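You operate a simulated robot arm through the tools that you are given. There is no shell and no other tool. Be economical: measure what you need, move in short steps, check, and stop when the job is done.

You are at the controls of a simulated robot arm. One attempt, no reset.

## Task
Put the 0.38 dotted roll from the top of the long bench on the front table end and the 0.08 dotted roll on the top of the trolley. Put two of the sleeves from the top of the long bench on the beige check card there. Stack the carton marked "bolts" from the top of the long bench on top of the carton marked "lugs". Put the red coil on the yellow tray. Push the left test drawer shut. Push the strip cabinet door shut. Turn the left number dial to 5. Take the brown tape roll and put it on the green shelf of the coil rack. Take the cover from the top of the wooden table and put it on the top of the small table. Take the red tape roll from the top of the wooden table and leave it in the done tray. Turn the right number dial to 8. Take the yellow plug from the green shelf of the coil rack and put it on the yellow shelf of the coil rack. The order is free. Set down upright: dotted roll.

Only the result counts: the job must be done as asked and must still hold three seconds after the hand-in. Knocking over, shifting, dropping, spilling or breaking anything else fails it. Lids that push on must go on centred and level and be pressed home; caps that screw on are set level and turned clockwise until they are tight.

## Robot
A 7-joint arm with a fingered hand on a trunk, on a base that drives. Base frame: it is fixed to the floor where the robot stands at the start and does not move with it; the origin is under the middle of the robot, x ahead of it, y to its left, z up. Units: cm, degrees, N and s.
With the tool pointing down near the work surface it reaches from about 34 to 70 cm from the robot's upright axis, wherever it stands. Its first joint turns from -69.0 to 172.0 degrees. Places, roughly: brown tape roll (10x10x3 cm) [90, 680, 80]; cover (27x25x4 cm) [80, 820, 80]; done tray [80, 940, 80]; front table end [-200, -230, 80]; green shelf of the coil rack [50, 400, 120]; left number dial [50, 620, 90]; left test drawer [30, 300, 70]; red coil [50, 250, 75]; red tape roll (5x5x3 cm) [60, 860, 80]; right number dial [50, 520, 90]; sleeve (3x3x5 cm) [80, -70, 80]; strip cabinet door [-460, 150, 30]; top of the small table [70, 700, 80]; top of the trolley [-30, -210, 70]; yellow plug (4x4x4 cm) [40, 400, 120]; yellow shelf of the coil rack [50, 400, 40]; yellow tray [60, 190, 80]. Payload 3.4 kg.
The TCP is the grasp point between the finger pads, 2.5 cm short of the fingertips. In the tool frame z runs along the fingers and y along their closing line. The gripper opens to 8.8 cm. The gripper's body begins 2.9 cm behind the TCP. The gripper is a hand of 5 fingers: y runs from the thumb to the fingers, the wrist lies at [-1.3, -9.7, -16.2] in the tool frame, and closing takes about 1.5 s.
Orientation is that of the tool frame in the base frame, as [roll, pitch, yaw] about the fixed x, y, z axes, in that order (R = Rz(yaw) Ry(pitch) Rx(roll)). With the fingers straight down and the wrist toward the robot, the tool's x, y and z point along [0, 1, 0], [1, 0, 0] and [0, 0, -1] of the base frame.

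## Interface
- The arm moves only by the tool send_rows. Its argument "commands" is one flat list of numbers, 7 for each row, row after row: the shift along the base's x, y, z in units of 25 mm (1.0 is 25 mm), then the turn, a rotation vector about the base's x, y, z in units of 8 degrees (1.0 is 8 degrees), then the gripper command, from -1 (fully open) to 1 (shut), values between in proportion. In form: [x, y, z, wx, wy, wz, claw, x, y, z, wx, wy, wz, claw, ...]. A call has 1 to 12 rows; each row shifts and turns the commanded pose from where the row before left it. A call with a number of a shift or a turn outside -1 to 1 is refused whole. Rows are played at 5 a second. More than 5 cm and 8.6 degrees between two rows, or a gripper value outside its range, and nothing of the call is played. A pose out of reach is approached as far as the arm can. The call stops where the force on the tool passes 40 N (or 10 N more than at its start, if that is more) or the arm is blocked; 0.2 s more then pass. Each finger travels about 15.3 cm/s and halts on what it meets, pressing with about 32 N; the grip force reading is that of the motor and also rises with nothing between the fingers. The clock runs only during rows and for 0.2 s after the last one: add rows that do not move to give the fingers time. The reply holds the time, the measured pose of the TCP, the force on the tool along the base axes, the opening and the grip force, in the units named above and with some noise, with the torque about the TCP (base axes, N m) and any sound that the robot's microphone picked up.
- Cameras (640 x 400 px; columns grow to the right, rows downward): "scene" is now at [13.44, 0.02, 133.75]; the picture's right is [-0.01, -1.00, 0.00], its down [-0.63, 0.01, -0.78] and it looks along [0.78, -0.01, -0.63] (base axes); focal length 260 px, centre (320, 200). "wrist" rides on the gripper at [5.9, -7.9, -10.5] in the tool frame; the picture's right is [-0.73, 0.32, -0.61], its down [-0.62, -0.68, 0.38] and it looks along [-0.29, 0.66, 0.70] (tool axes); focal length 234 px, centre (320, 200). There is no depth. A picture from a camera that has moved, and an enlarged one, comes with that camera's place and axes in the base frame and with its lens.
- capture(camera): a new picture of that camera. No time passes.
- raise_lower(by): slides the trunk up (or, below 0, down) by that many cm; the arm and the scene camera ride with it, the base frame stays. It gives what a move gives, with no picture.
- steer(legs): drives the robot by 1 to 6 legs, each [ahead, left, turn to the left] in cm, cm and degrees, along the robot's own axes; the way and the turn of a leg run together, so that a leg with both is an arc; at most 150 cm and 180 degrees a leg. The arm and the cameras ride along, it lands a little off, and it stops where it bumps. It gives what a move gives.
- set_grasp(shape): the hand has 5 fingers and takes this shape, open, in about a second: jaw (thumb against the fingers, like two jaws); tri (thumb and two fingers); tip (a fingertip pinch); poke (one finger out to press); point (the index stretched); flat (the hand flat); cup (the hand cupped); fist (a fist). The gripper value then closes the fingers along that shape, each until it touches; the sizes above hold for jaw. It gives what a move gives, with no picture.
- head_to(pan, tilt): turns the head with the scene camera to pan (to the left, within 86 degrees either way) and tilt (down, from -29 to 69), counted from straight ahead of the robot. It gives what a move gives.
- enlarge(camera, box): a new picture of the part [left, top, right, bottom] of that camera's present view, enlarged. No time passes.
- job_done(): hands the job in; it is judged then, once.

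Go step by step. Nothing tells you exact positions but the pictures and the camera data: compare them with the known pose of the tool, close in by small moves and look again before you grip or let go. The budget is 567 turns and 360 pictures, counting those below and the enlarged ones. Unless the task says otherwise, let go and move clear before handing in, and close with one line.

The tools are called after ">>>" as name(argument=value, ...) on one line, values as JSON. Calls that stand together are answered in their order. send_rows: Moves the arm, as the interface text tells. Its arguments: {"type":"object","properties":{"commands":{"type":"array","items":{"type":"number"}}},"required":["commands"]} The other tools are called the same way: raise_lower (by) slides the trunk up or down; set_grasp (shape) gives the hand a shape; steer (legs) drives the base; head_to (pan, tilt) turns the head that bears the scene camera; capture (camera) takes a picture; enlarge (camera, box) takes an enlarged picture of a part of a camera's view; job_done () hands the job in.

At the start:

```text
time_s: 0.0
position: [30.3, 14.21, 117.65]
orientation: [-180.0, -0.2, 90.2]
contact_force: [-0.9, -0.7, 0.0]
ft_torque: [-0.01, 0.01, 0.03]
width: 8.78
grip_force: 0.0
shape: jaw
trunk travel left (down, up): [-60.0, 34.0]
robot x, y, heading: [0.31, 0.1, -0.2]
head pan, tilt: [-0.8, 38.8]
```

scene: 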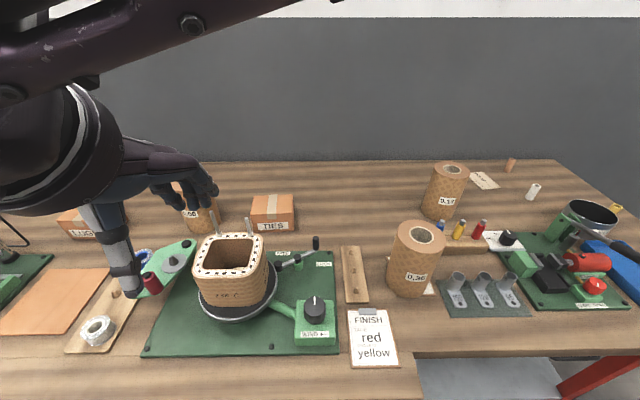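
wrist: 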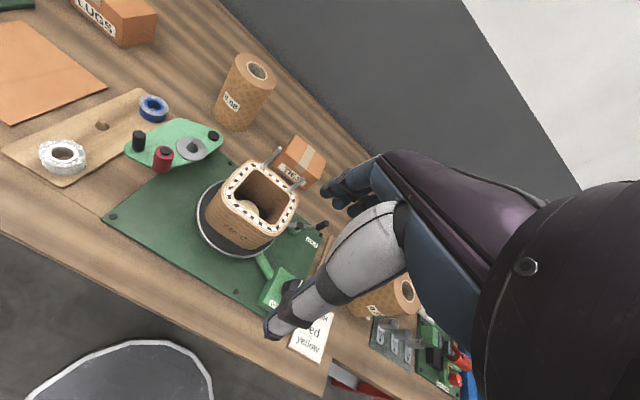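

I see the long bench with several dotted rolls, cartons and sleeves on it. I'll look closer to read the labels.

>>> enlarge(camera="scene", box=[380, 150, 640, 320])

>>> head_to(pan=-50, tilt=35)

>>> capture(camera="scene")

>>> head_to(pan=60, tilt=35)

>>> capture(camera="scene")

```text
2.35 times, centred on (510, 235) of scene
camera zoom: at [13.44, 0.02, 133.75], right [-0.01, -1.0, 0.0], down [-0.63, 0.01, -0.78], along [0.78, -0.01, -0.63], focal length 612 px, centre (-127, 118)
```

zoom: 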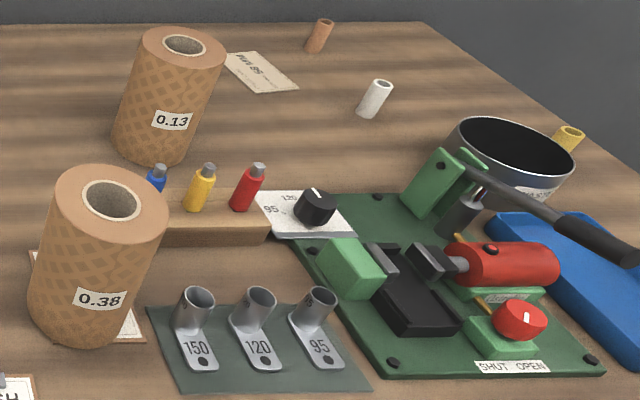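

```text
time_s: 1.2
position: [30.26, 14.14, 117.54]
orientation: [-180.0, -0.2, 90.2]
contact_force: [-0.1, -0.9, 0.5]
ft_torque: [0.0, 0.03, 0.01]
width: 8.77
grip_force: 0.1
shape: jaw
trunk travel left (down, up): [-60.0, 34.0]
robot x, y, heading: [-0.09, 0.08, -0.1]
head pan, tilt: [-50.0, 35.0]
```

```text
356 pictures are left
camera scene: at [10.53, -6.6, 134.33], right [-0.77, -0.64, 0.0], down [-0.37, 0.44, -0.82], along [0.53, -0.63, -0.57], focal length 260 px, centre (320, 200)
```

scene: 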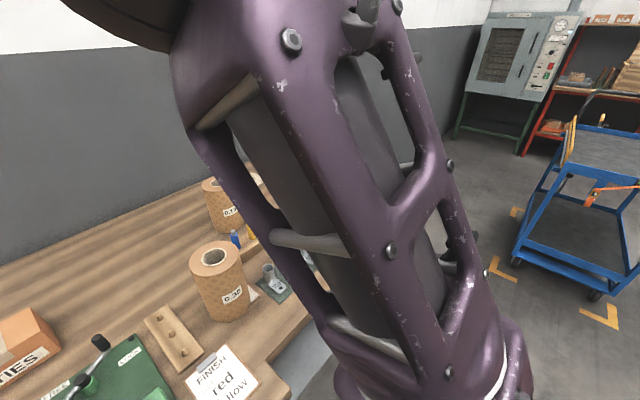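

```text
time_s: 3.0
position: [30.28, 14.13, 117.53]
orientation: [180.0, 0.0, 90.1]
contact_force: [-1.3, 0.8, -0.4]
ft_torque: [-0.02, -0.02, -0.01]
width: 8.76
grip_force: 0.1
shape: jaw
trunk travel left (down, up): [-60.0, 34.0]
robot x, y, heading: [0.16, 0.26, 0.0]
head pan, tilt: [60.0, 35.0]
```

```text
355 pictures are left
camera scene: at [9.27, 7.76, 134.33], right [0.87, -0.5, 0.0], down [-0.29, -0.5, -0.82], along [0.41, 0.71, -0.57], focal length 260 px, centre (320, 200)
```

scene: 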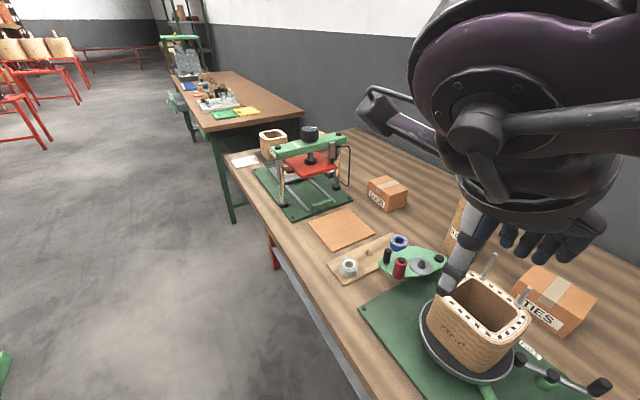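

The labels 0.13 and 0.38 are on the right and 0.08 is at left behind the "TIES" carton. I'll check more of the bench and test how the hand shapes look.

>>> head_to(pan=0, tilt=38)

>>> set_grasp(shape="tri")

>>> capture(camera="wrist")

>>> set_grasp(shape="tip")

>>> capture(camera="wrist")

>>> set_grasp(shape="jaw")

>>> send_rows(commands=[0, 0, 0, 0, 0, 0, 1, 0, 0, 0, 0, 0, 0, 1, 0, 0, 0, 0, 0, 0, 1, 0, 0, 0, 0, 0, 0, 1, 0, 0, 0, 0, 0, 0, 1, 0, 0, 0, 0, 0, 0, 1, 0, 0, 0, 0, 0, 0, 1, 0, 0, 0, 0, 0, 0, 1])

>>> capture(camera="wrist")

```text
time_s: 4.3
position: [30.28, 14.09, 117.53]
orientation: [-180.0, -0.1, 90.2]
contact_force: [0.0, -0.3, -0.2]
ft_torque: [-0.01, 0.03, 0.03]
width: 8.77
grip_force: 0.0
shape: jaw
trunk travel left (down, up): [-60.0, 34.0]
robot x, y, heading: [0.2, 0.15, -0.1]
head pan, tilt: [0.0, 38.0]
```

```text
time_s: 5.2
position: [30.32, 14.23, 117.65]
orientation: [180.0, -0.1, 90.1]
contact_force: [-0.3, -0.4, -1.0]
ft_torque: [-0.01, 0.0, -0.02]
width: 8.77
grip_force: 0.0
shape: tri
trunk travel left (down, up): [-60.0, 34.0]
robot x, y, heading: [0.1, 0.06, -0.0]
head pan, tilt: [0.0, 38.0]
```

```text
354 pictures are left
camera wrist: at [22.35, 20.07, 128.2], right [0.32, -0.73, 0.61], down [-0.68, -0.62, -0.38], along [0.66, -0.29, -0.7], focal length 234 px, centre (320, 200)
```

wrist: 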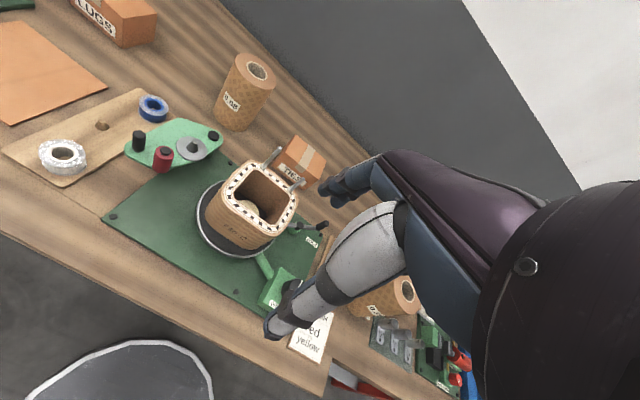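

```text
time_s: 6.2
position: [30.3, 14.12, 117.66]
orientation: [180.0, -0.2, 90.1]
contact_force: [0.8, -0.4, -0.3]
ft_torque: [0.02, 0.01, -0.01]
width: 8.77
grip_force: 0.1
shape: tip
trunk travel left (down, up): [-60.0, 34.0]
robot x, y, heading: [0.04, -0.08, -0.1]
head pan, tilt: [0.0, 38.0]
```

```text
353 pictures are left
camera wrist: at [22.35, 20.07, 128.21], right [0.32, -0.73, 0.61], down [-0.68, -0.62, -0.38], along [0.66, -0.29, -0.7], focal length 234 px, centre (320, 200)
```

wrist: 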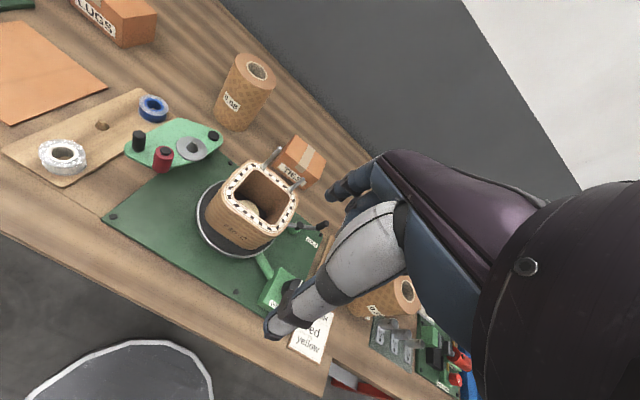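

```text
time_s: 7.0
position: [30.34, 14.16, 117.67]
orientation: [-180.0, -0.1, 90.2]
contact_force: [-0.2, -0.6, -0.2]
ft_torque: [-0.01, 0.05, 0.02]
width: 8.74
grip_force: 0.1
shape: jaw
trunk travel left (down, up): [-60.0, 34.0]
robot x, y, heading: [0.06, 0.19, -0.1]
head pan, tilt: [0.0, 38.0]
```

```text
time_s: 8.8
position: [30.26, 14.16, 117.52]
orientation: [180.0, -0.1, 90.1]
contact_force: [-0.6, 0.9, 0.1]
ft_torque: [0.0, 0.02, -0.02]
width: 0.0
grip_force: 32.1
shape: jaw
trunk travel left (down, up): [-60.0, 34.0]
robot x, y, heading: [0.15, -0.13, 0.0]
head pan, tilt: [0.0, 38.0]
```

```text
352 pictures are left
camera wrist: at [22.35, 20.07, 128.21], right [0.32, -0.73, 0.61], down [-0.68, -0.62, -0.38], along [0.66, -0.29, -0.7], focal length 234 px, centre (320, 200)
```

wrist: 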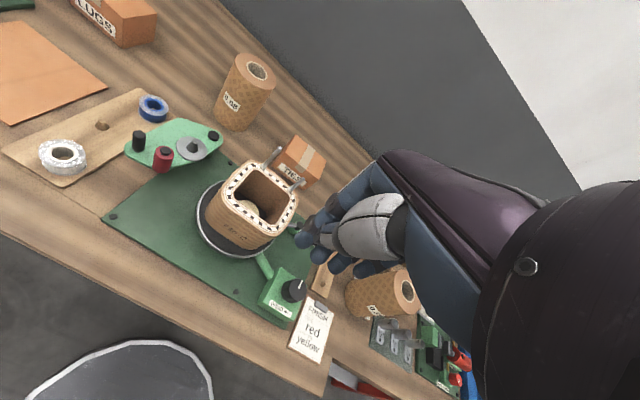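

I need the locations of the "bolts" carton and a clearer view left and right. I'll pan around.

>>> capture(camera="scene")

>>> head_to(pan=45, tilt=30)

>>> enlarge(camera="scene", box=[100, 100, 420, 300])

>>> head_to(pan=75, tilt=25)

>>> enlarge(camera="scene", box=[160, 50, 480, 250])

```text
351 pictures are left
camera scene: at [13.49, 0.14, 133.87], right [0.0, -1.0, 0.0], down [-0.62, 0.0, -0.79], along [0.79, 0.0, -0.62], focal length 260 px, centre (320, 200)
```

scene: 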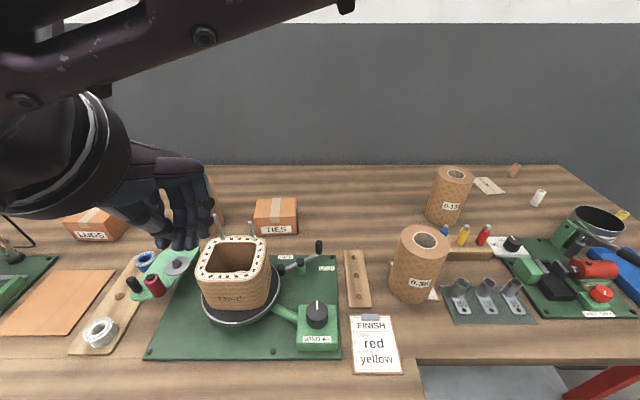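

```text
time_s: 10.0
position: [30.32, 14.24, 117.54]
orientation: [-179.9, -0.1, 90.2]
contact_force: [0.1, -0.1, 0.5]
ft_torque: [0.04, 0.01, -0.02]
width: 0.01
grip_force: 32.1
shape: jaw
trunk travel left (down, up): [-60.0, 34.0]
robot x, y, heading: [0.32, -0.23, -0.0]
head pan, tilt: [45.0, 30.0]
```

```text
2.00 times, centred on (260, 200) of scene
camera zoom: at [11.27, 6.52, 135.1], right [0.71, -0.71, 0.0], down [-0.35, -0.35, -0.87], along [0.61, 0.61, -0.5], focal length 520 px, centre (440, 200)
```

zoom: 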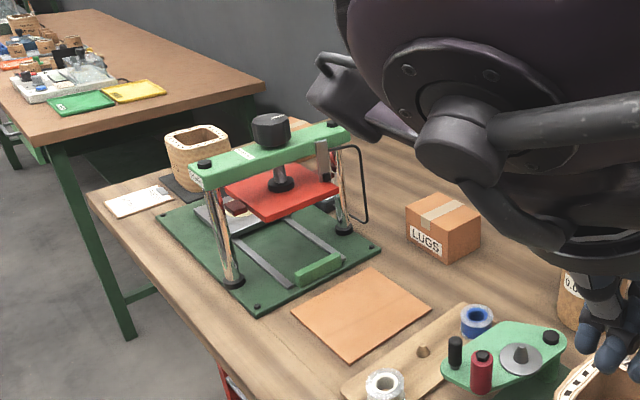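

```text
time_s: 10.9
position: [30.33, 14.17, 117.62]
orientation: [180.0, -0.1, 90.1]
contact_force: [0.0, -0.2, -0.5]
ft_torque: [0.01, -0.01, 0.0]
width: 0.01
grip_force: 32.3
shape: jaw
trunk travel left (down, up): [-60.0, 34.0]
robot x, y, heading: [-0.1, 0.24, -0.1]
head pan, tilt: [75.0, 25.0]
```

```text
2.00 times, centred on (320, 150) of scene
camera zoom: at [7.26, 9.03, 135.9], right [0.97, -0.26, 0.0], down [-0.11, -0.41, -0.91], along [0.24, 0.88, -0.42], focal length 520 px, centre (320, 300)
```

zoom: 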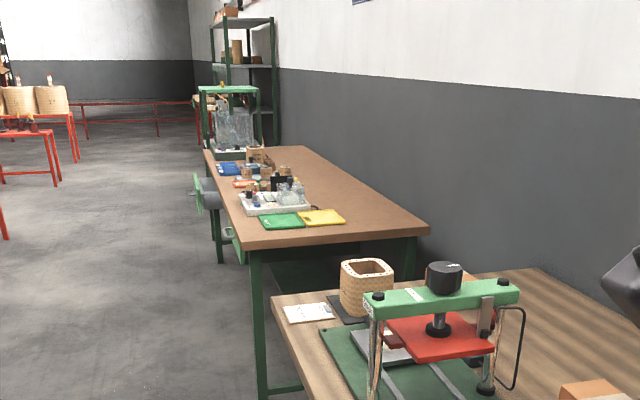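

The "lugs" carton is at left; "bolts" may be behind the press. I'll drive left along the bench to see.

>>> steer(legs=[[0, 50, 0]])

>>> head_to(pan=20, tilt=38)

>>> capture(camera="scene")

>>> capture(camera="wrist")

```text
time_s: 13.9
position: [30.3, 64.67, 117.57]
orientation: [-180.0, 0.0, 90.2]
contact_force: [0.9, 0.7, 0.1]
ft_torque: [0.0, 0.01, 0.02]
width: 0.01
grip_force: 31.8
shape: jaw
trunk travel left (down, up): [-60.0, 34.0]
robot x, y, heading: [-0.34, 50.48, 0.0]
head pan, tilt: [75.0, 25.0]
```

```text
time_s: 15.1
position: [30.23, 64.6, 117.57]
orientation: [180.0, 0.0, 90.2]
contact_force: [0.5, -0.2, 0.9]
ft_torque: [0.0, 0.0, 0.0]
width: 0.0
grip_force: 32.3
shape: jaw
trunk travel left (down, up): [-60.0, 34.0]
robot x, y, heading: [-0.03, 50.3, 0.2]
head pan, tilt: [20.0, 38.0]
```

```text
348 pictures are left
camera scene: at [12.92, 53.48, 133.87], right [0.34, -0.94, 0.0], down [-0.58, -0.21, -0.79], along [0.74, 0.27, -0.62], focal length 260 px, centre (320, 200)
```

scene: 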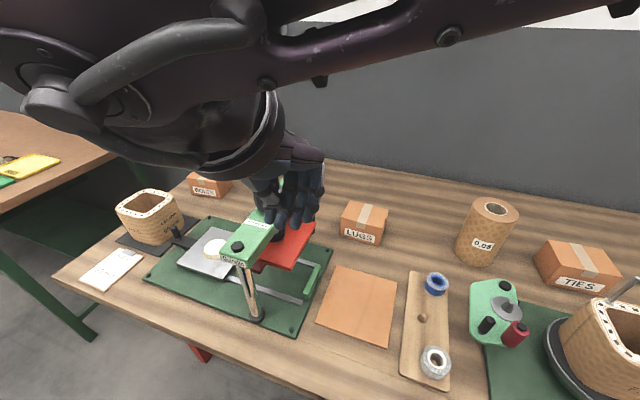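

```text
347 pictures are left
camera wrist: at [22.26, 70.47, 128.21], right [0.33, -0.73, 0.61], down [-0.68, -0.63, -0.38], along [0.66, -0.29, -0.7], focal length 234 px, centre (320, 200)
```

wrist: 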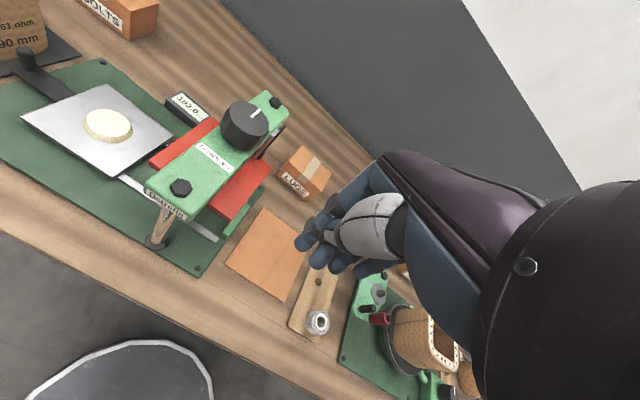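

I see BOLTS near (66,113) and LUGS near (65,59). I'll look down to learn how close the base may drive to the bench.

>>> head_to(pan=60, tilt=69)

>>> capture(camera="scene")

```text
time_s: 16.2
position: [30.19, 64.48, 117.53]
orientation: [180.0, -0.1, 90.2]
contact_force: [-0.2, -0.2, 0.7]
ft_torque: [-0.02, -0.02, -0.01]
width: 0.0
grip_force: 31.8
shape: jaw
trunk travel left (down, up): [-60.0, 34.0]
robot x, y, heading: [0.06, 50.36, -0.1]
head pan, tilt: [60.0, 68.8]
```

```text
346 pictures are left
camera scene: at [7.61, 55.36, 129.96], right [0.87, -0.5, 0.0], down [-0.46, -0.81, -0.36], along [0.18, 0.31, -0.93], focal length 260 px, centre (320, 200)
```

scene: 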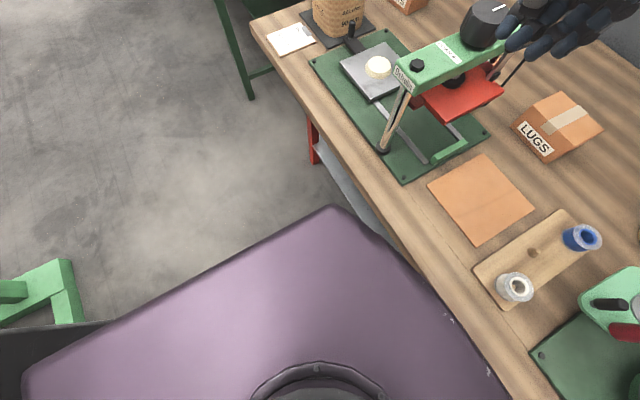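

The base nearly touches the bench edge, so I'll work from here. I measure the LUGS carton more closely.

>>> enlarge(camera="scene", box=[480, 70, 640, 170])

```text
4.00 times, centred on (560, 120) of scene
camera zoom: at [7.61, 55.36, 129.96], right [0.87, -0.5, 0.0], down [-0.46, -0.81, -0.36], along [0.18, 0.31, -0.93], focal length 1040 px, centre (-640, 520)
```

zoom: 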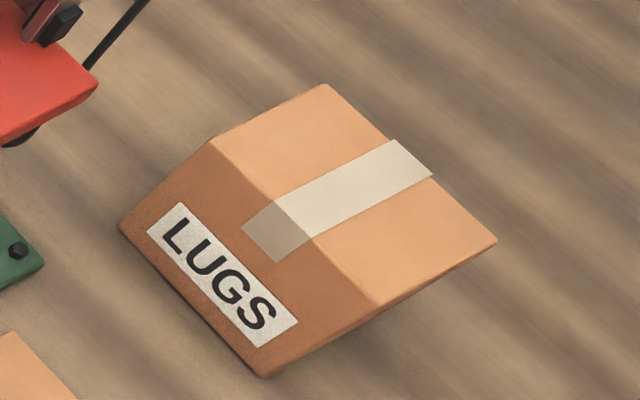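

LUGS is about 11×8×7 cm, centred near (68.5, 60). Now I drive left to measure the BOLTS carton.

>>> steer(legs=[[0, 50, 0]])

>>> head_to(pan=5, tilt=50)

>>> capture(camera="scene")

>>> capture(camera="wrist")

```text
time_s: 19.2
position: [29.87, 115.28, 117.59]
orientation: [180.0, -0.1, 90.5]
contact_force: [0.1, -1.0, -0.7]
ft_torque: [-0.01, 0.0, 0.0]
width: 0.03
grip_force: 31.9
shape: jaw
trunk travel left (down, up): [-60.0, 34.0]
robot x, y, heading: [-0.39, 100.93, 0.4]
head pan, tilt: [60.0, 68.8]
```

```text
time_s: 20.4
position: [29.85, 115.32, 117.59]
orientation: [180.0, -0.1, 90.5]
contact_force: [0.5, 0.5, -0.1]
ft_torque: [-0.01, -0.03, -0.03]
width: 0.02
grip_force: 32.1
shape: jaw
trunk travel left (down, up): [-60.0, 34.0]
robot x, y, heading: [-0.17, 100.73, 0.7]
head pan, tilt: [5.0, 50.0]
```

```text
344 pictures are left
camera scene: at [12.22, 101.81, 132.15], right [0.1, -1.0, 0.0], down [-0.76, -0.07, -0.64], along [0.64, 0.06, -0.77], focal length 260 px, centre (320, 200)
```

scene: 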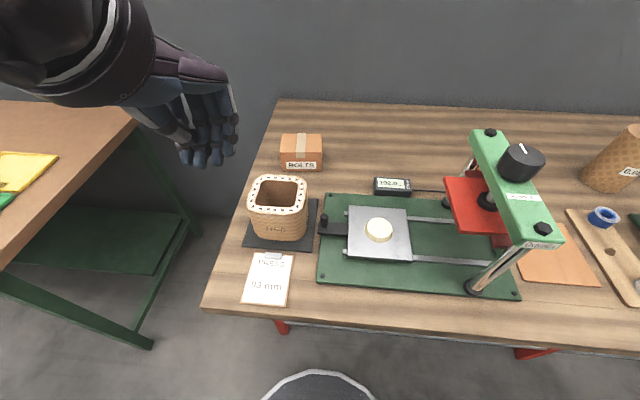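

```text
343 pictures are left
camera wrist: at [21.89, 121.14, 128.21], right [0.33, -0.72, 0.61], down [-0.68, -0.63, -0.38], along [0.66, -0.28, -0.7], focal length 234 px, centre (320, 200)
```

wrist: 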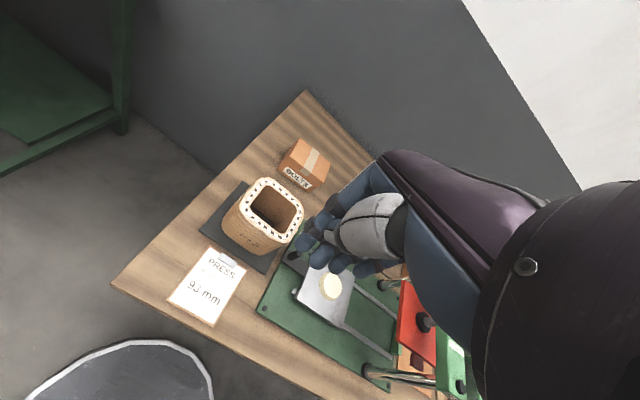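

>>> enlarge(camera="scene", box=[220, 110, 380, 210])

```text
4.00 times, centred on (300, 160) of scene
camera zoom: at [12.22, 101.81, 132.15], right [0.1, -1.0, 0.0], down [-0.76, -0.07, -0.64], along [0.64, 0.06, -0.77], focal length 1040 px, centre (400, 360)
```

zoom: 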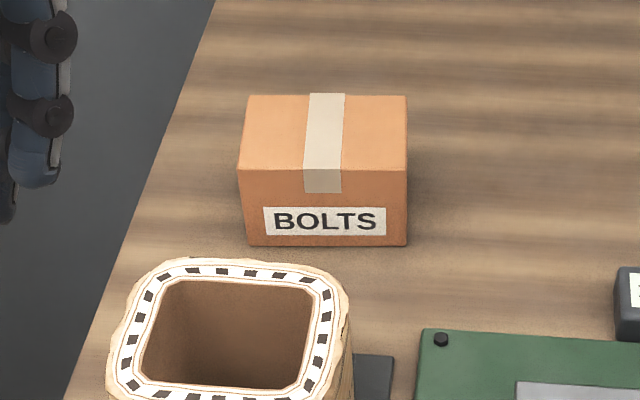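

BOLTS is centred near (70, 113), rotated about 5°. I'll centre the base in front of it and open the hand.

>>> steer(legs=[[2, 12, 0]])

>>> send_rows(commands=[1, -0.3, 0, 0, 0, 0, -1, 1, -0.3, 0, 0, 0, 0, -1, 1, -0.3, 0, 0, 0, 0, -1, 1, -0.3, 0, 0, 0, 0, -1, 1, 0, 0, 0, 0, 0, -1, 1, 0, 0, 0, 0, 0, -1, 1, 0, 0, 0, 0, 0, -1])

>>> head_to(pan=0, tilt=45)

>>> capture(camera="scene")

>>> capture(camera="wrist")

```text
time_s: 21.6
position: [31.87, 127.2, 117.57]
orientation: [-179.9, -0.1, 90.6]
contact_force: [0.0, 0.1, 0.0]
ft_torque: [-0.03, 0.0, 0.01]
width: 0.03
grip_force: 31.5
shape: jaw
trunk travel left (down, up): [-60.0, 34.0]
robot x, y, heading: [1.45, 112.71, 0.7]
head pan, tilt: [5.0, 50.0]
```

```text
time_s: 23.2
position: [49.48, 124.04, 117.65]
orientation: [180.0, -0.1, 90.5]
contact_force: [-0.3, -0.4, 0.6]
ft_torque: [0.0, 0.01, -0.01]
width: 8.76
grip_force: 0.0
shape: jaw
trunk travel left (down, up): [-60.0, 34.0]
robot x, y, heading: [1.41, 112.95, 0.7]
head pan, tilt: [5.0, 50.0]
```

```text
time_s: 23.9
position: [49.22, 123.99, 117.7]
orientation: [180.0, -0.2, 90.7]
contact_force: [0.1, -0.1, 0.1]
ft_torque: [0.01, -0.03, -0.01]
width: 8.79
grip_force: 0.0
shape: jaw
trunk travel left (down, up): [-60.0, 34.0]
robot x, y, heading: [1.31, 112.87, 0.7]
head pan, tilt: [0.0, 45.0]
```

```text
341 pictures are left
camera scene: at [14.58, 112.95, 132.84], right [0.01, -1.0, 0.0], down [-0.71, -0.01, -0.71], along [0.71, 0.01, -0.71], focal length 260 px, centre (320, 200)
```

scene: 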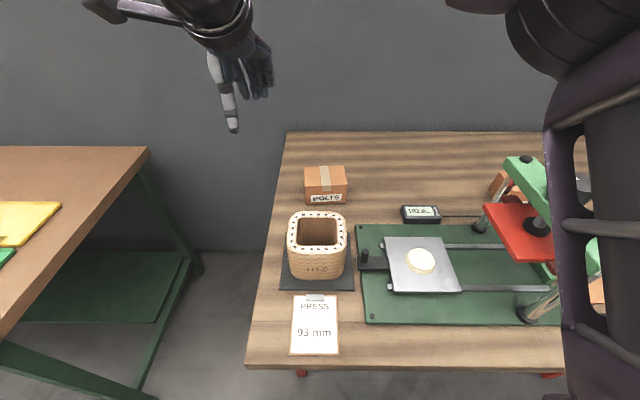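

```text
340 pictures are left
camera wrist: at [41.36, 129.87, 128.26], right [0.33, -0.72, 0.61], down [-0.67, -0.63, -0.38], along [0.66, -0.28, -0.7], focal length 234 px, centre (320, 200)
```

wrist: 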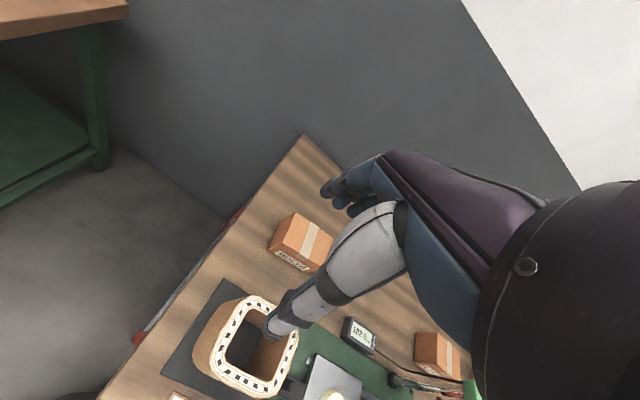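

The camera now faces BOLTS squarely; I take an enlarged view for a precise fix.

>>> enlarge(camera="scene", box=[245, 135, 405, 235])

>>> enlarge(camera="wrist", box=[220, 190, 380, 290])

```text
4.00 times, centred on (325, 185) of scene
camera zoom: at [14.58, 112.95, 132.84], right [0.01, -1.0, 0.0], down [-0.71, -0.01, -0.71], along [0.71, 0.01, -0.71], focal length 1040 px, centre (300, 260)
```

zoom: 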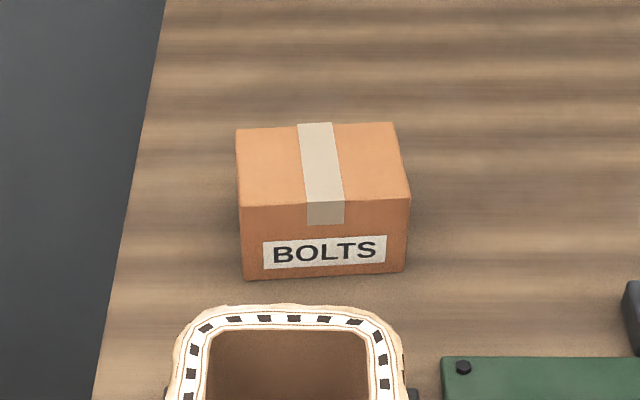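

```text
4.00 times, centred on (300, 240) of wrist
camera zoom: at [41.36, 129.87, 128.26], right [0.33, -0.72, 0.61], down [-0.67, -0.63, -0.38], along [0.66, -0.28, -0.7], focal length 937 px, centre (400, 40)
```

zoom: 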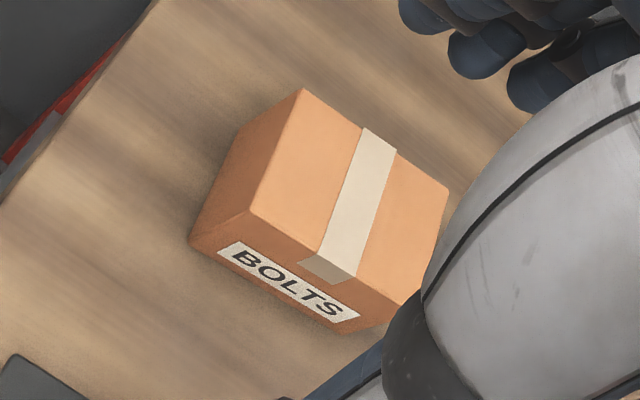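

BOLTS centre is (69.8, 112.2), depth 7.9, turned 5°. I move above it and align.

>>> send_rows(commands=[0.907, -0.524, 0, 0, 0, 0.061, -1, 0.907, -0.524, 0, 0, 0, 0.061, -1, 0.907, -0.524, 0, 0, 0, 0.061, -1, 0.907, -0.524, 0, 0, 0, 0.061, -1, 0.907, -0.524, 0, 0, 0, 0.061, -1, 0.907, -0.524, 0, 0, 0, 0.061, -1, 0.907, -0.524, 0, 0, 0, 0.061, -1, 0.907, -0.524, 0, 0, 0, 0.061, -1, 0.907, -0.524, 0, 0, 0, 0.061, -1, 0, 0, -1, 0, 0, 0, -1, 0, 0, -1, 0, 0, 0, -1, 0, 0, -1, 0, 0, 0, -1])

>>> capture(camera="scene")

>>> capture(camera="wrist")

```text
time_s: 26.5
position: [69.47, 111.96, 109.84]
orientation: [-179.9, -0.3, 95.1]
contact_force: [-0.4, -0.2, -0.6]
ft_torque: [0.02, 0.03, 0.03]
width: 8.75
grip_force: 0.0
shape: jaw
out of reach, approached as far as the arm can: row 9
trunk travel left (down, up): [-60.0, 34.0]
robot x, y, heading: [1.28, 112.63, 0.9]
head pan, tilt: [0.0, 45.0]
```

```text
337 pictures are left
camera scene: at [14.65, 112.83, 132.84], right [0.01, -1.0, 0.0], down [-0.71, -0.01, -0.71], along [0.71, 0.01, -0.71], focal length 260 px, centre (320, 200)
```

scene: 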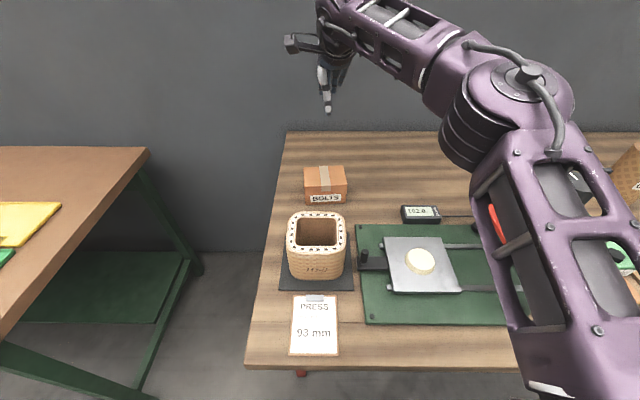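

```text
336 pictures are left
camera wrist: at [61.04, 117.2, 120.45], right [0.39, -0.7, 0.6], down [-0.62, -0.68, -0.39], along [0.68, -0.23, -0.7], focal length 234 px, centre (320, 200)
```

wrist: 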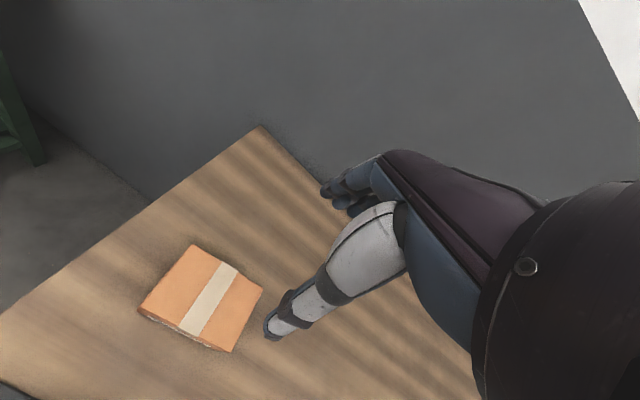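

Above the carton and aligned; descending to just over its top, then check.

>>> send_rows(commands=[0.1, 0.08, -1, 0, 0, 0, -1, 0, 0, -1, 0, 0, 0, -1, 0, 0, -1, 0, 0, 0, -1, 0, 0, -1, 0, 0, 0, -1, 0, 0, -1, 0, 0, 0, -1, 0, 0, -1, 0, 0, 0, -1, 0, 0, -1, 0, 0, 0, -1, 0, 0, 0, 0, 0, 0, -1])

>>> enlarge(camera="scene", box=[245, 105, 405, 205])

>>> capture(camera="wrist")

```text
time_s: 28.3
position: [69.24, 112.23, 92.36]
orientation: [179.9, -0.1, 95.0]
contact_force: [0.2, -0.4, 0.4]
ft_torque: [0.01, -0.02, 0.02]
width: 8.78
grip_force: 0.0
shape: jaw
trunk travel left (down, up): [-60.0, 34.0]
robot x, y, heading: [1.99, 112.76, 0.5]
head pan, tilt: [0.0, 45.0]
```

```text
4.00 times, centred on (325, 155) of scene
camera zoom: at [14.58, 112.95, 132.85], right [0.01, -1.0, 0.0], down [-0.71, -0.01, -0.71], along [0.71, 0.01, -0.71], focal length 1040 px, centre (300, 380)
```

zoom: 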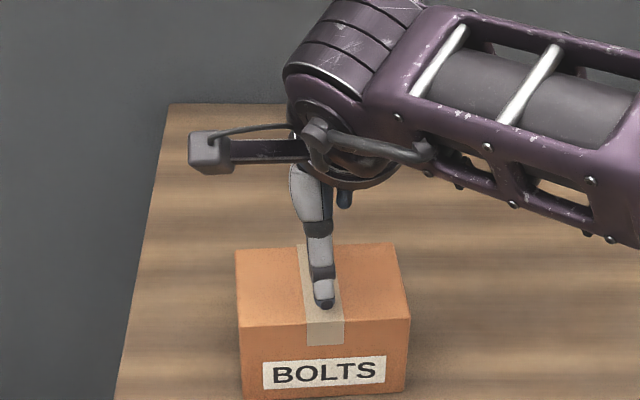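

```text
334 pictures are left
camera wrist: at [60.85, 117.43, 102.93], right [0.39, -0.7, 0.61], down [-0.62, -0.68, -0.38], along [0.68, -0.23, -0.7], focal length 234 px, centre (320, 200)
```

wrist: 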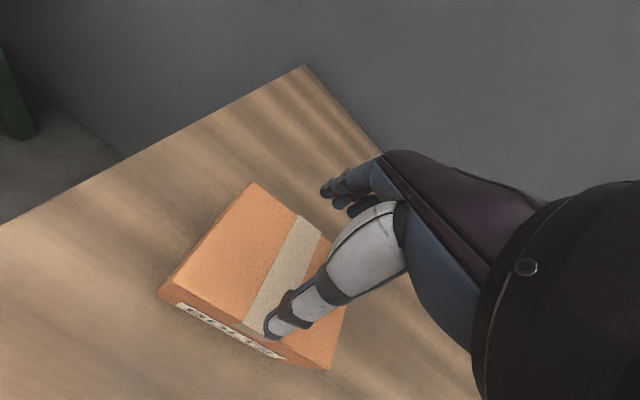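

Thumb needs to be ~0.5 cm farther from the robot; shift and descend around the carton.

>>> send_rows(commands=[0.22, 0, 0, 0, 0, 0, -1, 0, 0, -0.5, 0, 0, 0, -1, 0, 0, -0.5, 0, 0, 0, -1, 0, 0, -0.5, 0, 0, 0, -1, 0, 0, -0.5, 0, 0, 0, -1, 0, 0, -0.5, 0, 0, 0, -1, 0, 0, -0.4, 0, 0, 0, -1, 0, 0, 0, 0, 0, 0, -1])

>>> enlarge(camera="scene", box=[245, 105, 405, 205])

>>> capture(camera="wrist")

```text
time_s: 29.3
position: [70.01, 112.51, 90.21]
orientation: [178.9, -0.6, 95.0]
contact_force: [-0.1, 0.2, 35.4]
ft_torque: [-0.28, 2.3, -0.08]
width: 8.77
grip_force: 0.1
shape: jaw
trunk travel left (down, up): [-60.0, 34.0]
robot x, y, heading: [1.5, 112.83, 0.8]
head pan, tilt: [0.0, 45.0]
stopped in row 5: the force on the tool passed its limit (the readings are from after the stop); the commanded pose is now the measured one
```

```text
4.00 times, centred on (325, 155) of scene
camera zoom: at [14.15, 112.96, 132.93], right [0.01, -1.0, 0.0], down [-0.7, -0.01, -0.71], along [0.71, 0.01, -0.7], focal length 1040 px, centre (300, 380)
```

zoom: 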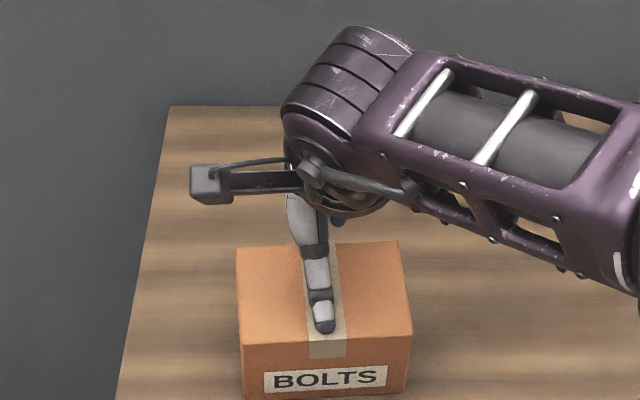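

```text
332 pictures are left
camera wrist: at [61.42, 117.65, 100.7], right [0.37, -0.7, 0.61], down [-0.62, -0.68, -0.4], along [0.69, -0.22, -0.69], focal length 234 px, centre (320, 200)
```

wrist: 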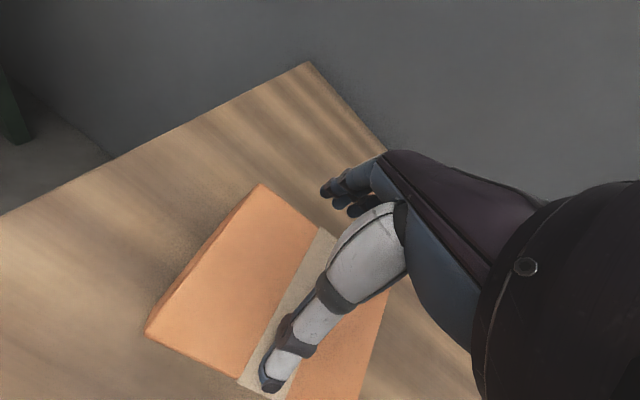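

The thumb landed on the carton top near its front edge. I back up and look again.

>>> send_rows(commands=[0, 0, 0.5, 0, 0, 0, -1, 0, 0, 1, 0, 0, 0, -1, 0, 0, 1, 0, 0, 0, -1, 0, 0, 0, 0, 0, 0, -1])

>>> enlarge(camera="scene", box=[245, 125, 405, 225])

>>> capture(camera="wrist")

```text
time_s: 30.3
position: [70.22, 112.42, 95.5]
orientation: [179.7, -0.3, 95.0]
contact_force: [0.1, 0.0, -0.4]
ft_torque: [-0.03, -0.01, 0.02]
width: 8.79
grip_force: 0.1
shape: jaw
trunk travel left (down, up): [-60.0, 34.0]
robot x, y, heading: [1.5, 112.7, 0.8]
head pan, tilt: [0.0, 45.0]
```

```text
4.00 times, centred on (325, 175) of scene
camera zoom: at [14.65, 112.93, 132.83], right [0.01, -1.0, 0.0], down [-0.71, -0.01, -0.71], along [0.71, 0.01, -0.71], focal length 1040 px, centre (300, 300)
```

zoom: 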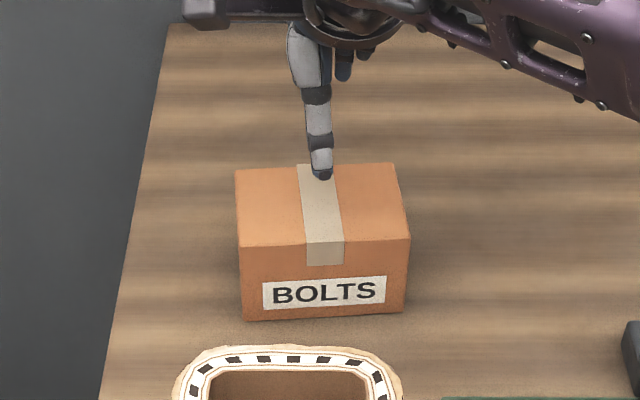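

```text
330 pictures are left
camera wrist: at [61.73, 117.54, 106.1], right [0.38, -0.7, 0.6], down [-0.62, -0.68, -0.39], along [0.68, -0.23, -0.69], focal length 234 px, centre (320, 200)
```

wrist: 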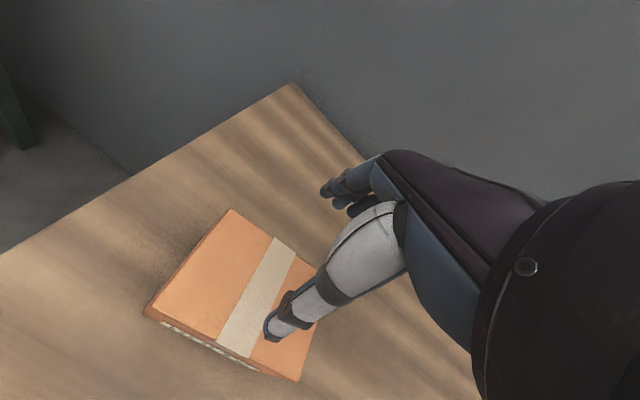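

The carton is undisturbed. I shift 1 cm toward the robot and descend gently.

>>> send_rows(commands=[-0.4, 0, -0.5, 0, 0, 0, -1, 0, 0, -0.5, 0, 0, 0, -1, 0, 0, -0.5, 0, 0, 0, -1, 0, 0, -0.5, 0, 0, 0, -1, 0, 0, -0.4, 0, 0, 0, -1, 0, 0, -0.3, 0, 0, 0, -1, 0, 0, -0.3, 0, 0, 0, -1, 0, 0, 0, 0, 0, 0, -1])

>>> enlarge(camera="scene", box=[245, 125, 405, 225])

>>> capture(camera="wrist")

```text
time_s: 31.9
position: [68.9, 112.78, 89.81]
orientation: [178.6, -0.8, 95.0]
contact_force: [-7.2, -1.3, 37.9]
ft_torque: [-0.28, 2.64, -0.01]
width: 8.79
grip_force: 0.1
shape: jaw
trunk travel left (down, up): [-60.0, 34.0]
robot x, y, heading: [1.49, 112.95, 0.5]
head pan, tilt: [0.0, 45.0]
stopped in row 7: the force on the tool passed its limit (the readings are from after the stop); the commanded pose is now the measured one
```

```text
4.00 times, centred on (325, 175) of scene
camera zoom: at [13.92, 112.94, 132.94], right [0.01, -1.0, 0.0], down [-0.7, -0.01, -0.71], along [0.71, 0.01, -0.7], focal length 1040 px, centre (300, 300)
```

zoom: 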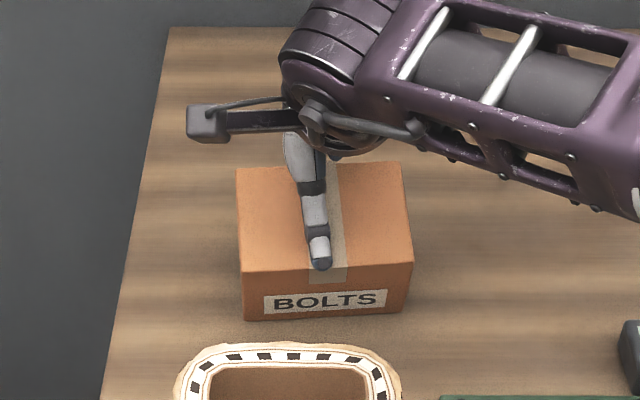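

```text
328 pictures are left
camera wrist: at [60.25, 117.75, 100.27], right [0.37, -0.7, 0.6], down [-0.62, -0.67, -0.41], along [0.7, -0.22, -0.68], focal length 234 px, centre (320, 200)
```

wrist: 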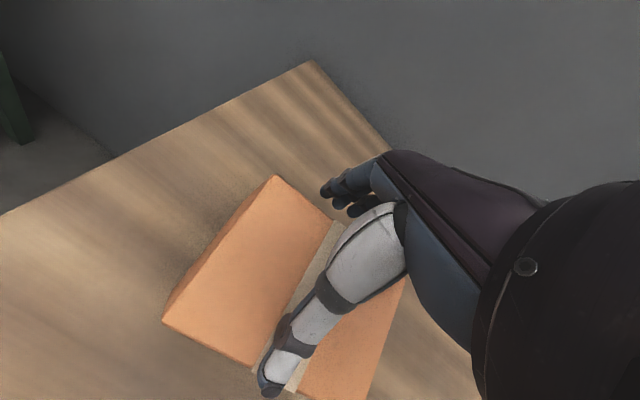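

Triangulating scene and wrist views shows the bench surface is really at z≈81.8, so the carton is nearer: centre (67.9, 112.2), top 88.8. I back up and re-align.

>>> send_rows(commands=[0, 0, 0.5, 0, 0, 0, -1, 0, 0, 1, 0, 0, 0, -1, 0, 0, 1, 0, 0, 0, -1, -0.5, 0, 0, 0, 0, 0, -1, 0, 0, 0, 0, 0, 0, -1])

>>> enlarge(camera="scene", box=[245, 125, 405, 225])

>>> capture(camera="wrist")

```text
time_s: 33.0
position: [68.02, 112.5, 95.09]
orientation: [179.4, -0.5, 95.0]
contact_force: [0.6, 0.4, 0.3]
ft_torque: [0.0, 0.02, 0.01]
width: 8.79
grip_force: 0.0
shape: jaw
trunk travel left (down, up): [-60.0, 34.0]
robot x, y, heading: [1.82, 113.07, 0.7]
head pan, tilt: [0.0, 45.0]
```

```text
4.00 times, centred on (325, 175) of scene
camera zoom: at [14.59, 112.98, 132.84], right [0.01, -1.0, 0.0], down [-0.71, -0.01, -0.71], along [0.71, 0.01, -0.71], focal length 1040 px, centre (300, 300)
```

zoom: 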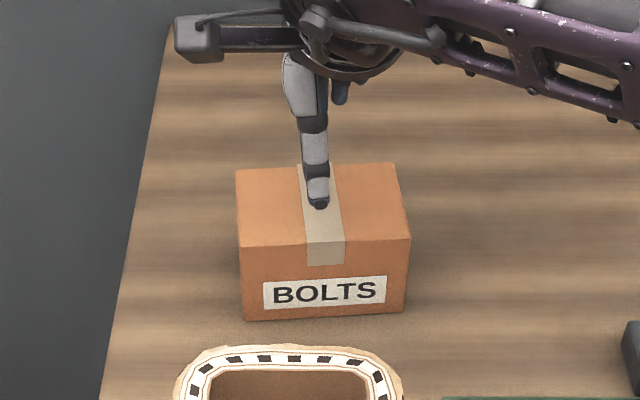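

```text
326 pictures are left
camera wrist: at [59.49, 117.77, 105.64], right [0.38, -0.7, 0.6], down [-0.62, -0.68, -0.4], along [0.69, -0.22, -0.69], focal length 234 px, centre (320, 200)
```

wrist: 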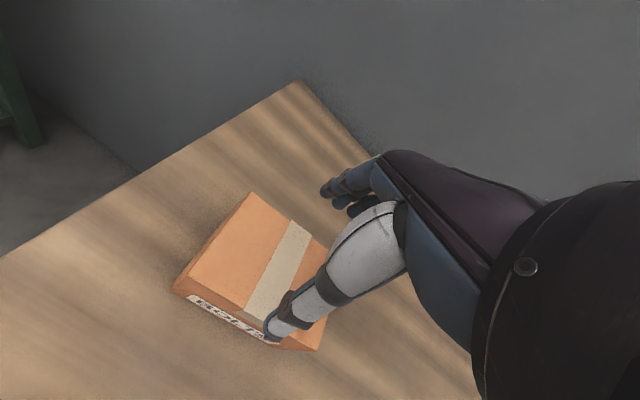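

Close; another 0.4 cm toward the robot and level the tool, then descend.

>>> send_rows(commands=[-0.18, 0, 0, -0.069, 0.069, 0, -1, 0, 0, -0.5, 0, 0, 0, -1, 0, 0, -0.5, 0, 0, 0, -1, 0, 0, -0.5, 0, 0, 0, -1, 0, 0, -0.5, 0, 0, 0, -1, 0, 0, -0.5, 0, 0, 0, -1, 0, 0, -0.5, 0, 0, 0, -1, 0, 0, -0.4, 0, 0, 0, -1, 0, 0, 0, 0, 0, 0, -1])

>>> enlarge(camera="scene", box=[245, 125, 405, 225])

```text
time_s: 34.9
position: [67.88, 112.61, 87.92]
orientation: [178.6, -0.4, 95.0]
contact_force: [-1.6, -0.7, 20.6]
ft_torque: [0.01, -0.38, 0.05]
width: 8.79
grip_force: 0.0
shape: jaw
trunk travel left (down, up): [-60.0, 34.0]
robot x, y, heading: [1.67, 112.94, 0.5]
head pan, tilt: [0.0, 45.0]
stopped in row 9: the force on the tool passed its limit (the readings are from after the stop); the commanded pose is now the measured one
```

```text
4.00 times, centred on (325, 175) of scene
camera zoom: at [14.3, 112.93, 132.88], right [0.01, -1.0, 0.0], down [-0.71, -0.01, -0.71], along [0.71, 0.01, -0.71], focal length 1040 px, centre (300, 300)
```

zoom: 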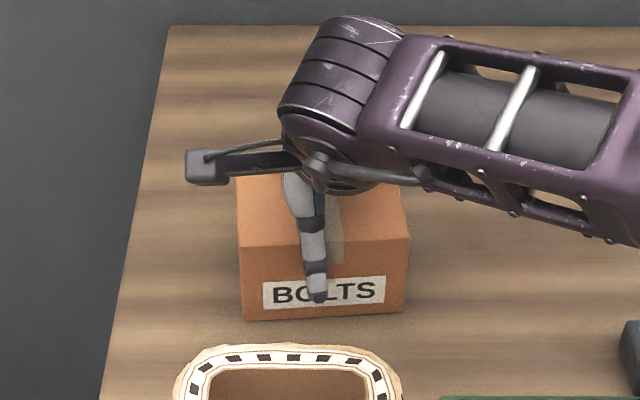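

The thumb is now in front of the carton with the palm touching its top. I ease up slightly and close the hand.

>>> send_rows(commands=[0, 0, 0.15, 0, 0, 0, -1, 0, 0, 0, 0, 0, 0, 1, 0, 0, 0, 0, 0, 0, 1, 0, 0, 0, 0, 0, 0, 1, 0, 0, 0, 0, 0, 0, 1, 0, 0, 0, 0, 0, 0, 1, 0, 0, 0, 0, 0, 0, 1, 0, 0, 0, 0, 0, 0, 1])

>>> enlarge(camera="scene", box=[245, 125, 405, 225])

```text
time_s: 36.7
position: [67.59, 112.59, 87.88]
orientation: [179.0, -0.2, 95.0]
contact_force: [-1.3, -1.1, 12.8]
ft_torque: [-0.14, -0.26, 0.26]
width: 6.71
grip_force: 32.8
shape: jaw
trunk travel left (down, up): [-60.0, 34.0]
robot x, y, heading: [1.46, 112.26, 0.4]
head pan, tilt: [0.0, 45.0]
```

```text
4.00 times, centred on (325, 175) of scene
camera zoom: at [14.29, 112.94, 132.88], right [0.01, -1.0, 0.0], down [-0.71, -0.01, -0.71], along [0.71, 0.01, -0.71], focal length 1040 px, centre (300, 300)
```

zoom: 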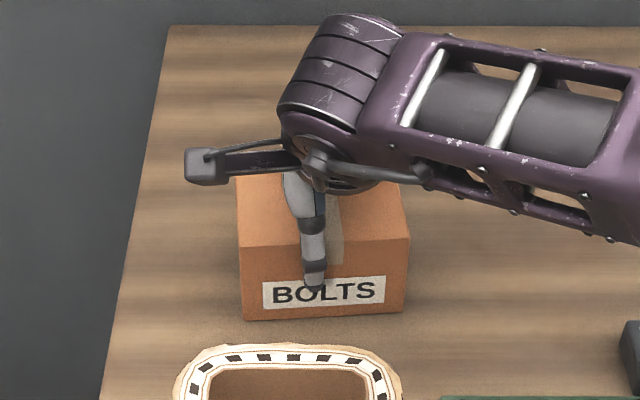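

Gripped at 6.7 cm. Lifting and checking.

>>> send_rows(commands=[0, 0, 0.5, 0, 0, 0, 1, 0, 0, 1, 0, 0, 0, 1, 0, 0, 1, 0, 0, 0, 1, 0, 0, 1, 0, 0, 0, 1, 0, 0, 1, 0, 0, 0, 1, 0, 0, 1, 0, 0, 0, 1, 0, 0, 1, 0, 0, 0, 1, 0, 0, 0, 0, 0, 0, 1])

>>> capture(camera="scene")

>>> capture(camera="wrist")

```text
time_s: 38.5
position: [68.06, 112.64, 103.79]
orientation: [179.2, -0.3, 95.0]
contact_force: [0.5, 0.1, -6.2]
ft_torque: [0.02, 0.01, -0.02]
width: 6.7
grip_force: 31.9
shape: jaw
trunk travel left (down, up): [-60.0, 34.0]
robot x, y, heading: [1.26, 112.73, 0.7]
head pan, tilt: [0.0, 45.0]
```

```text
323 pictures are left
camera scene: at [14.77, 112.93, 132.82], right [0.01, -1.0, 0.0], down [-0.71, -0.01, -0.71], along [0.71, 0.01, -0.71], focal length 260 px, centre (320, 200)
```

scene: 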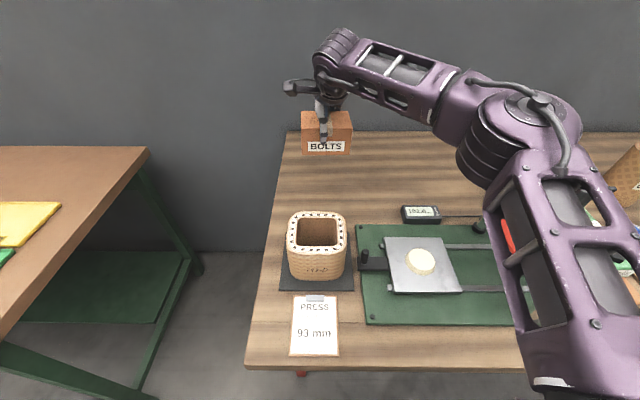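

```text
322 pictures are left
camera wrist: at [59.51, 117.8, 114.34], right [0.38, -0.7, 0.61], down [-0.62, -0.68, -0.39], along [0.69, -0.23, -0.69], focal length 234 px, centre (320, 200)
```

wrist: 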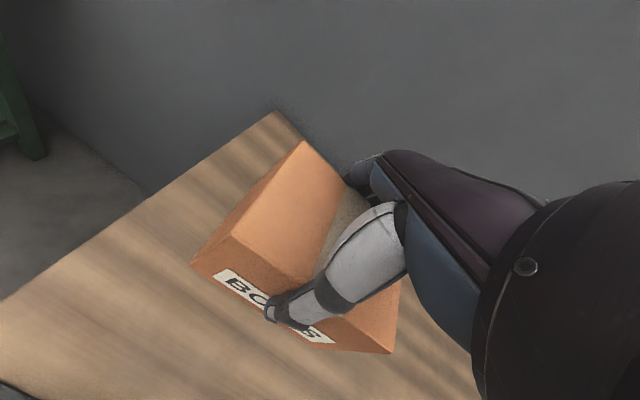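

Holding the carton (6 N). I raise the trunk for clearance over the press and drive to in front of LUGS.

>>> raise_lower(by=22)

>>> steer(legs=[[0, -52, -0.6]])

>>> head_to(pan=0, tilt=50)

>>> capture(camera="scene")

>>> capture(camera="wrist")

```text
time_s: 40.8
position: [68.07, 112.56, 125.92]
orientation: [179.2, -0.1, 94.9]
contact_force: [0.5, -0.6, -5.4]
ft_torque: [0.0, 0.02, 0.02]
width: 6.68
grip_force: 32.4
shape: jaw
trunk travel left (down, up): [-82.0, 12.0]
robot x, y, heading: [1.96, 112.65, 0.6]
head pan, tilt: [0.0, 45.0]
```

```text
time_s: 43.9
position: [68.25, 59.87, 125.83]
orientation: [179.2, -0.2, 94.2]
contact_force: [-0.4, -0.1, -5.3]
ft_torque: [0.07, 0.03, -0.01]
width: 6.68
grip_force: 31.6
shape: jaw
trunk travel left (down, up): [-82.0, 12.0]
robot x, y, heading: [1.97, 60.61, 0.1]
head pan, tilt: [0.0, 45.0]
```

```text
time_s: 44.5
position: [68.29, 59.7, 125.86]
orientation: [179.4, -0.2, 94.2]
contact_force: [0.2, -0.2, -5.6]
ft_torque: [0.02, 0.03, 0.0]
width: 6.69
grip_force: 32.3
shape: jaw
trunk travel left (down, up): [-82.0, 12.0]
robot x, y, heading: [1.86, 60.73, 0.0]
head pan, tilt: [0.0, 50.0]
```

```text
321 pictures are left
camera scene: at [14.52, 60.63, 154.14], right [0.0, -1.0, 0.0], down [-0.77, 0.0, -0.64], along [0.64, 0.0, -0.77], focal length 260 px, centre (320, 200)
```

scene: 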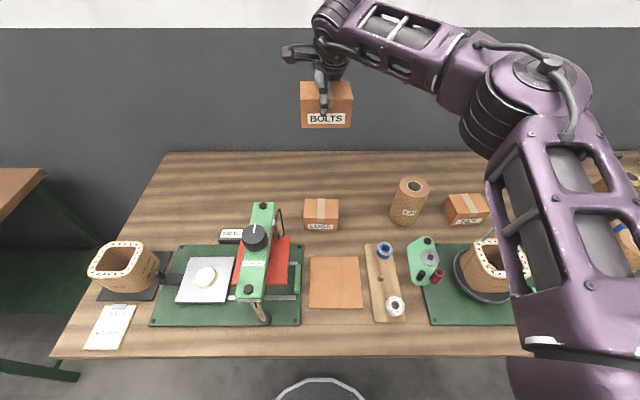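

```text
320 pictures are left
camera wrist: at [59.75, 64.99, 136.32], right [0.37, -0.7, 0.61], down [-0.63, -0.67, -0.39], along [0.69, -0.24, -0.69], focal length 234 px, centre (320, 200)
```

wrist: 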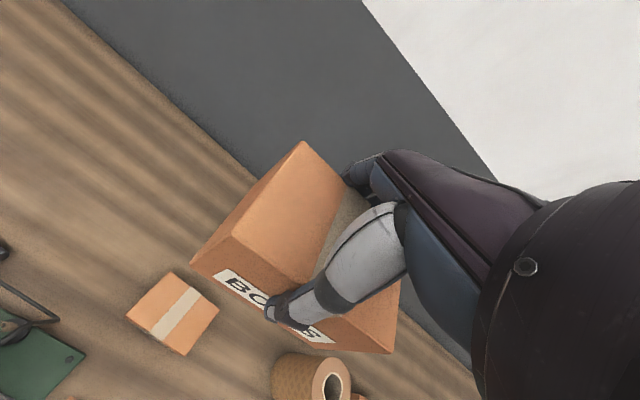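

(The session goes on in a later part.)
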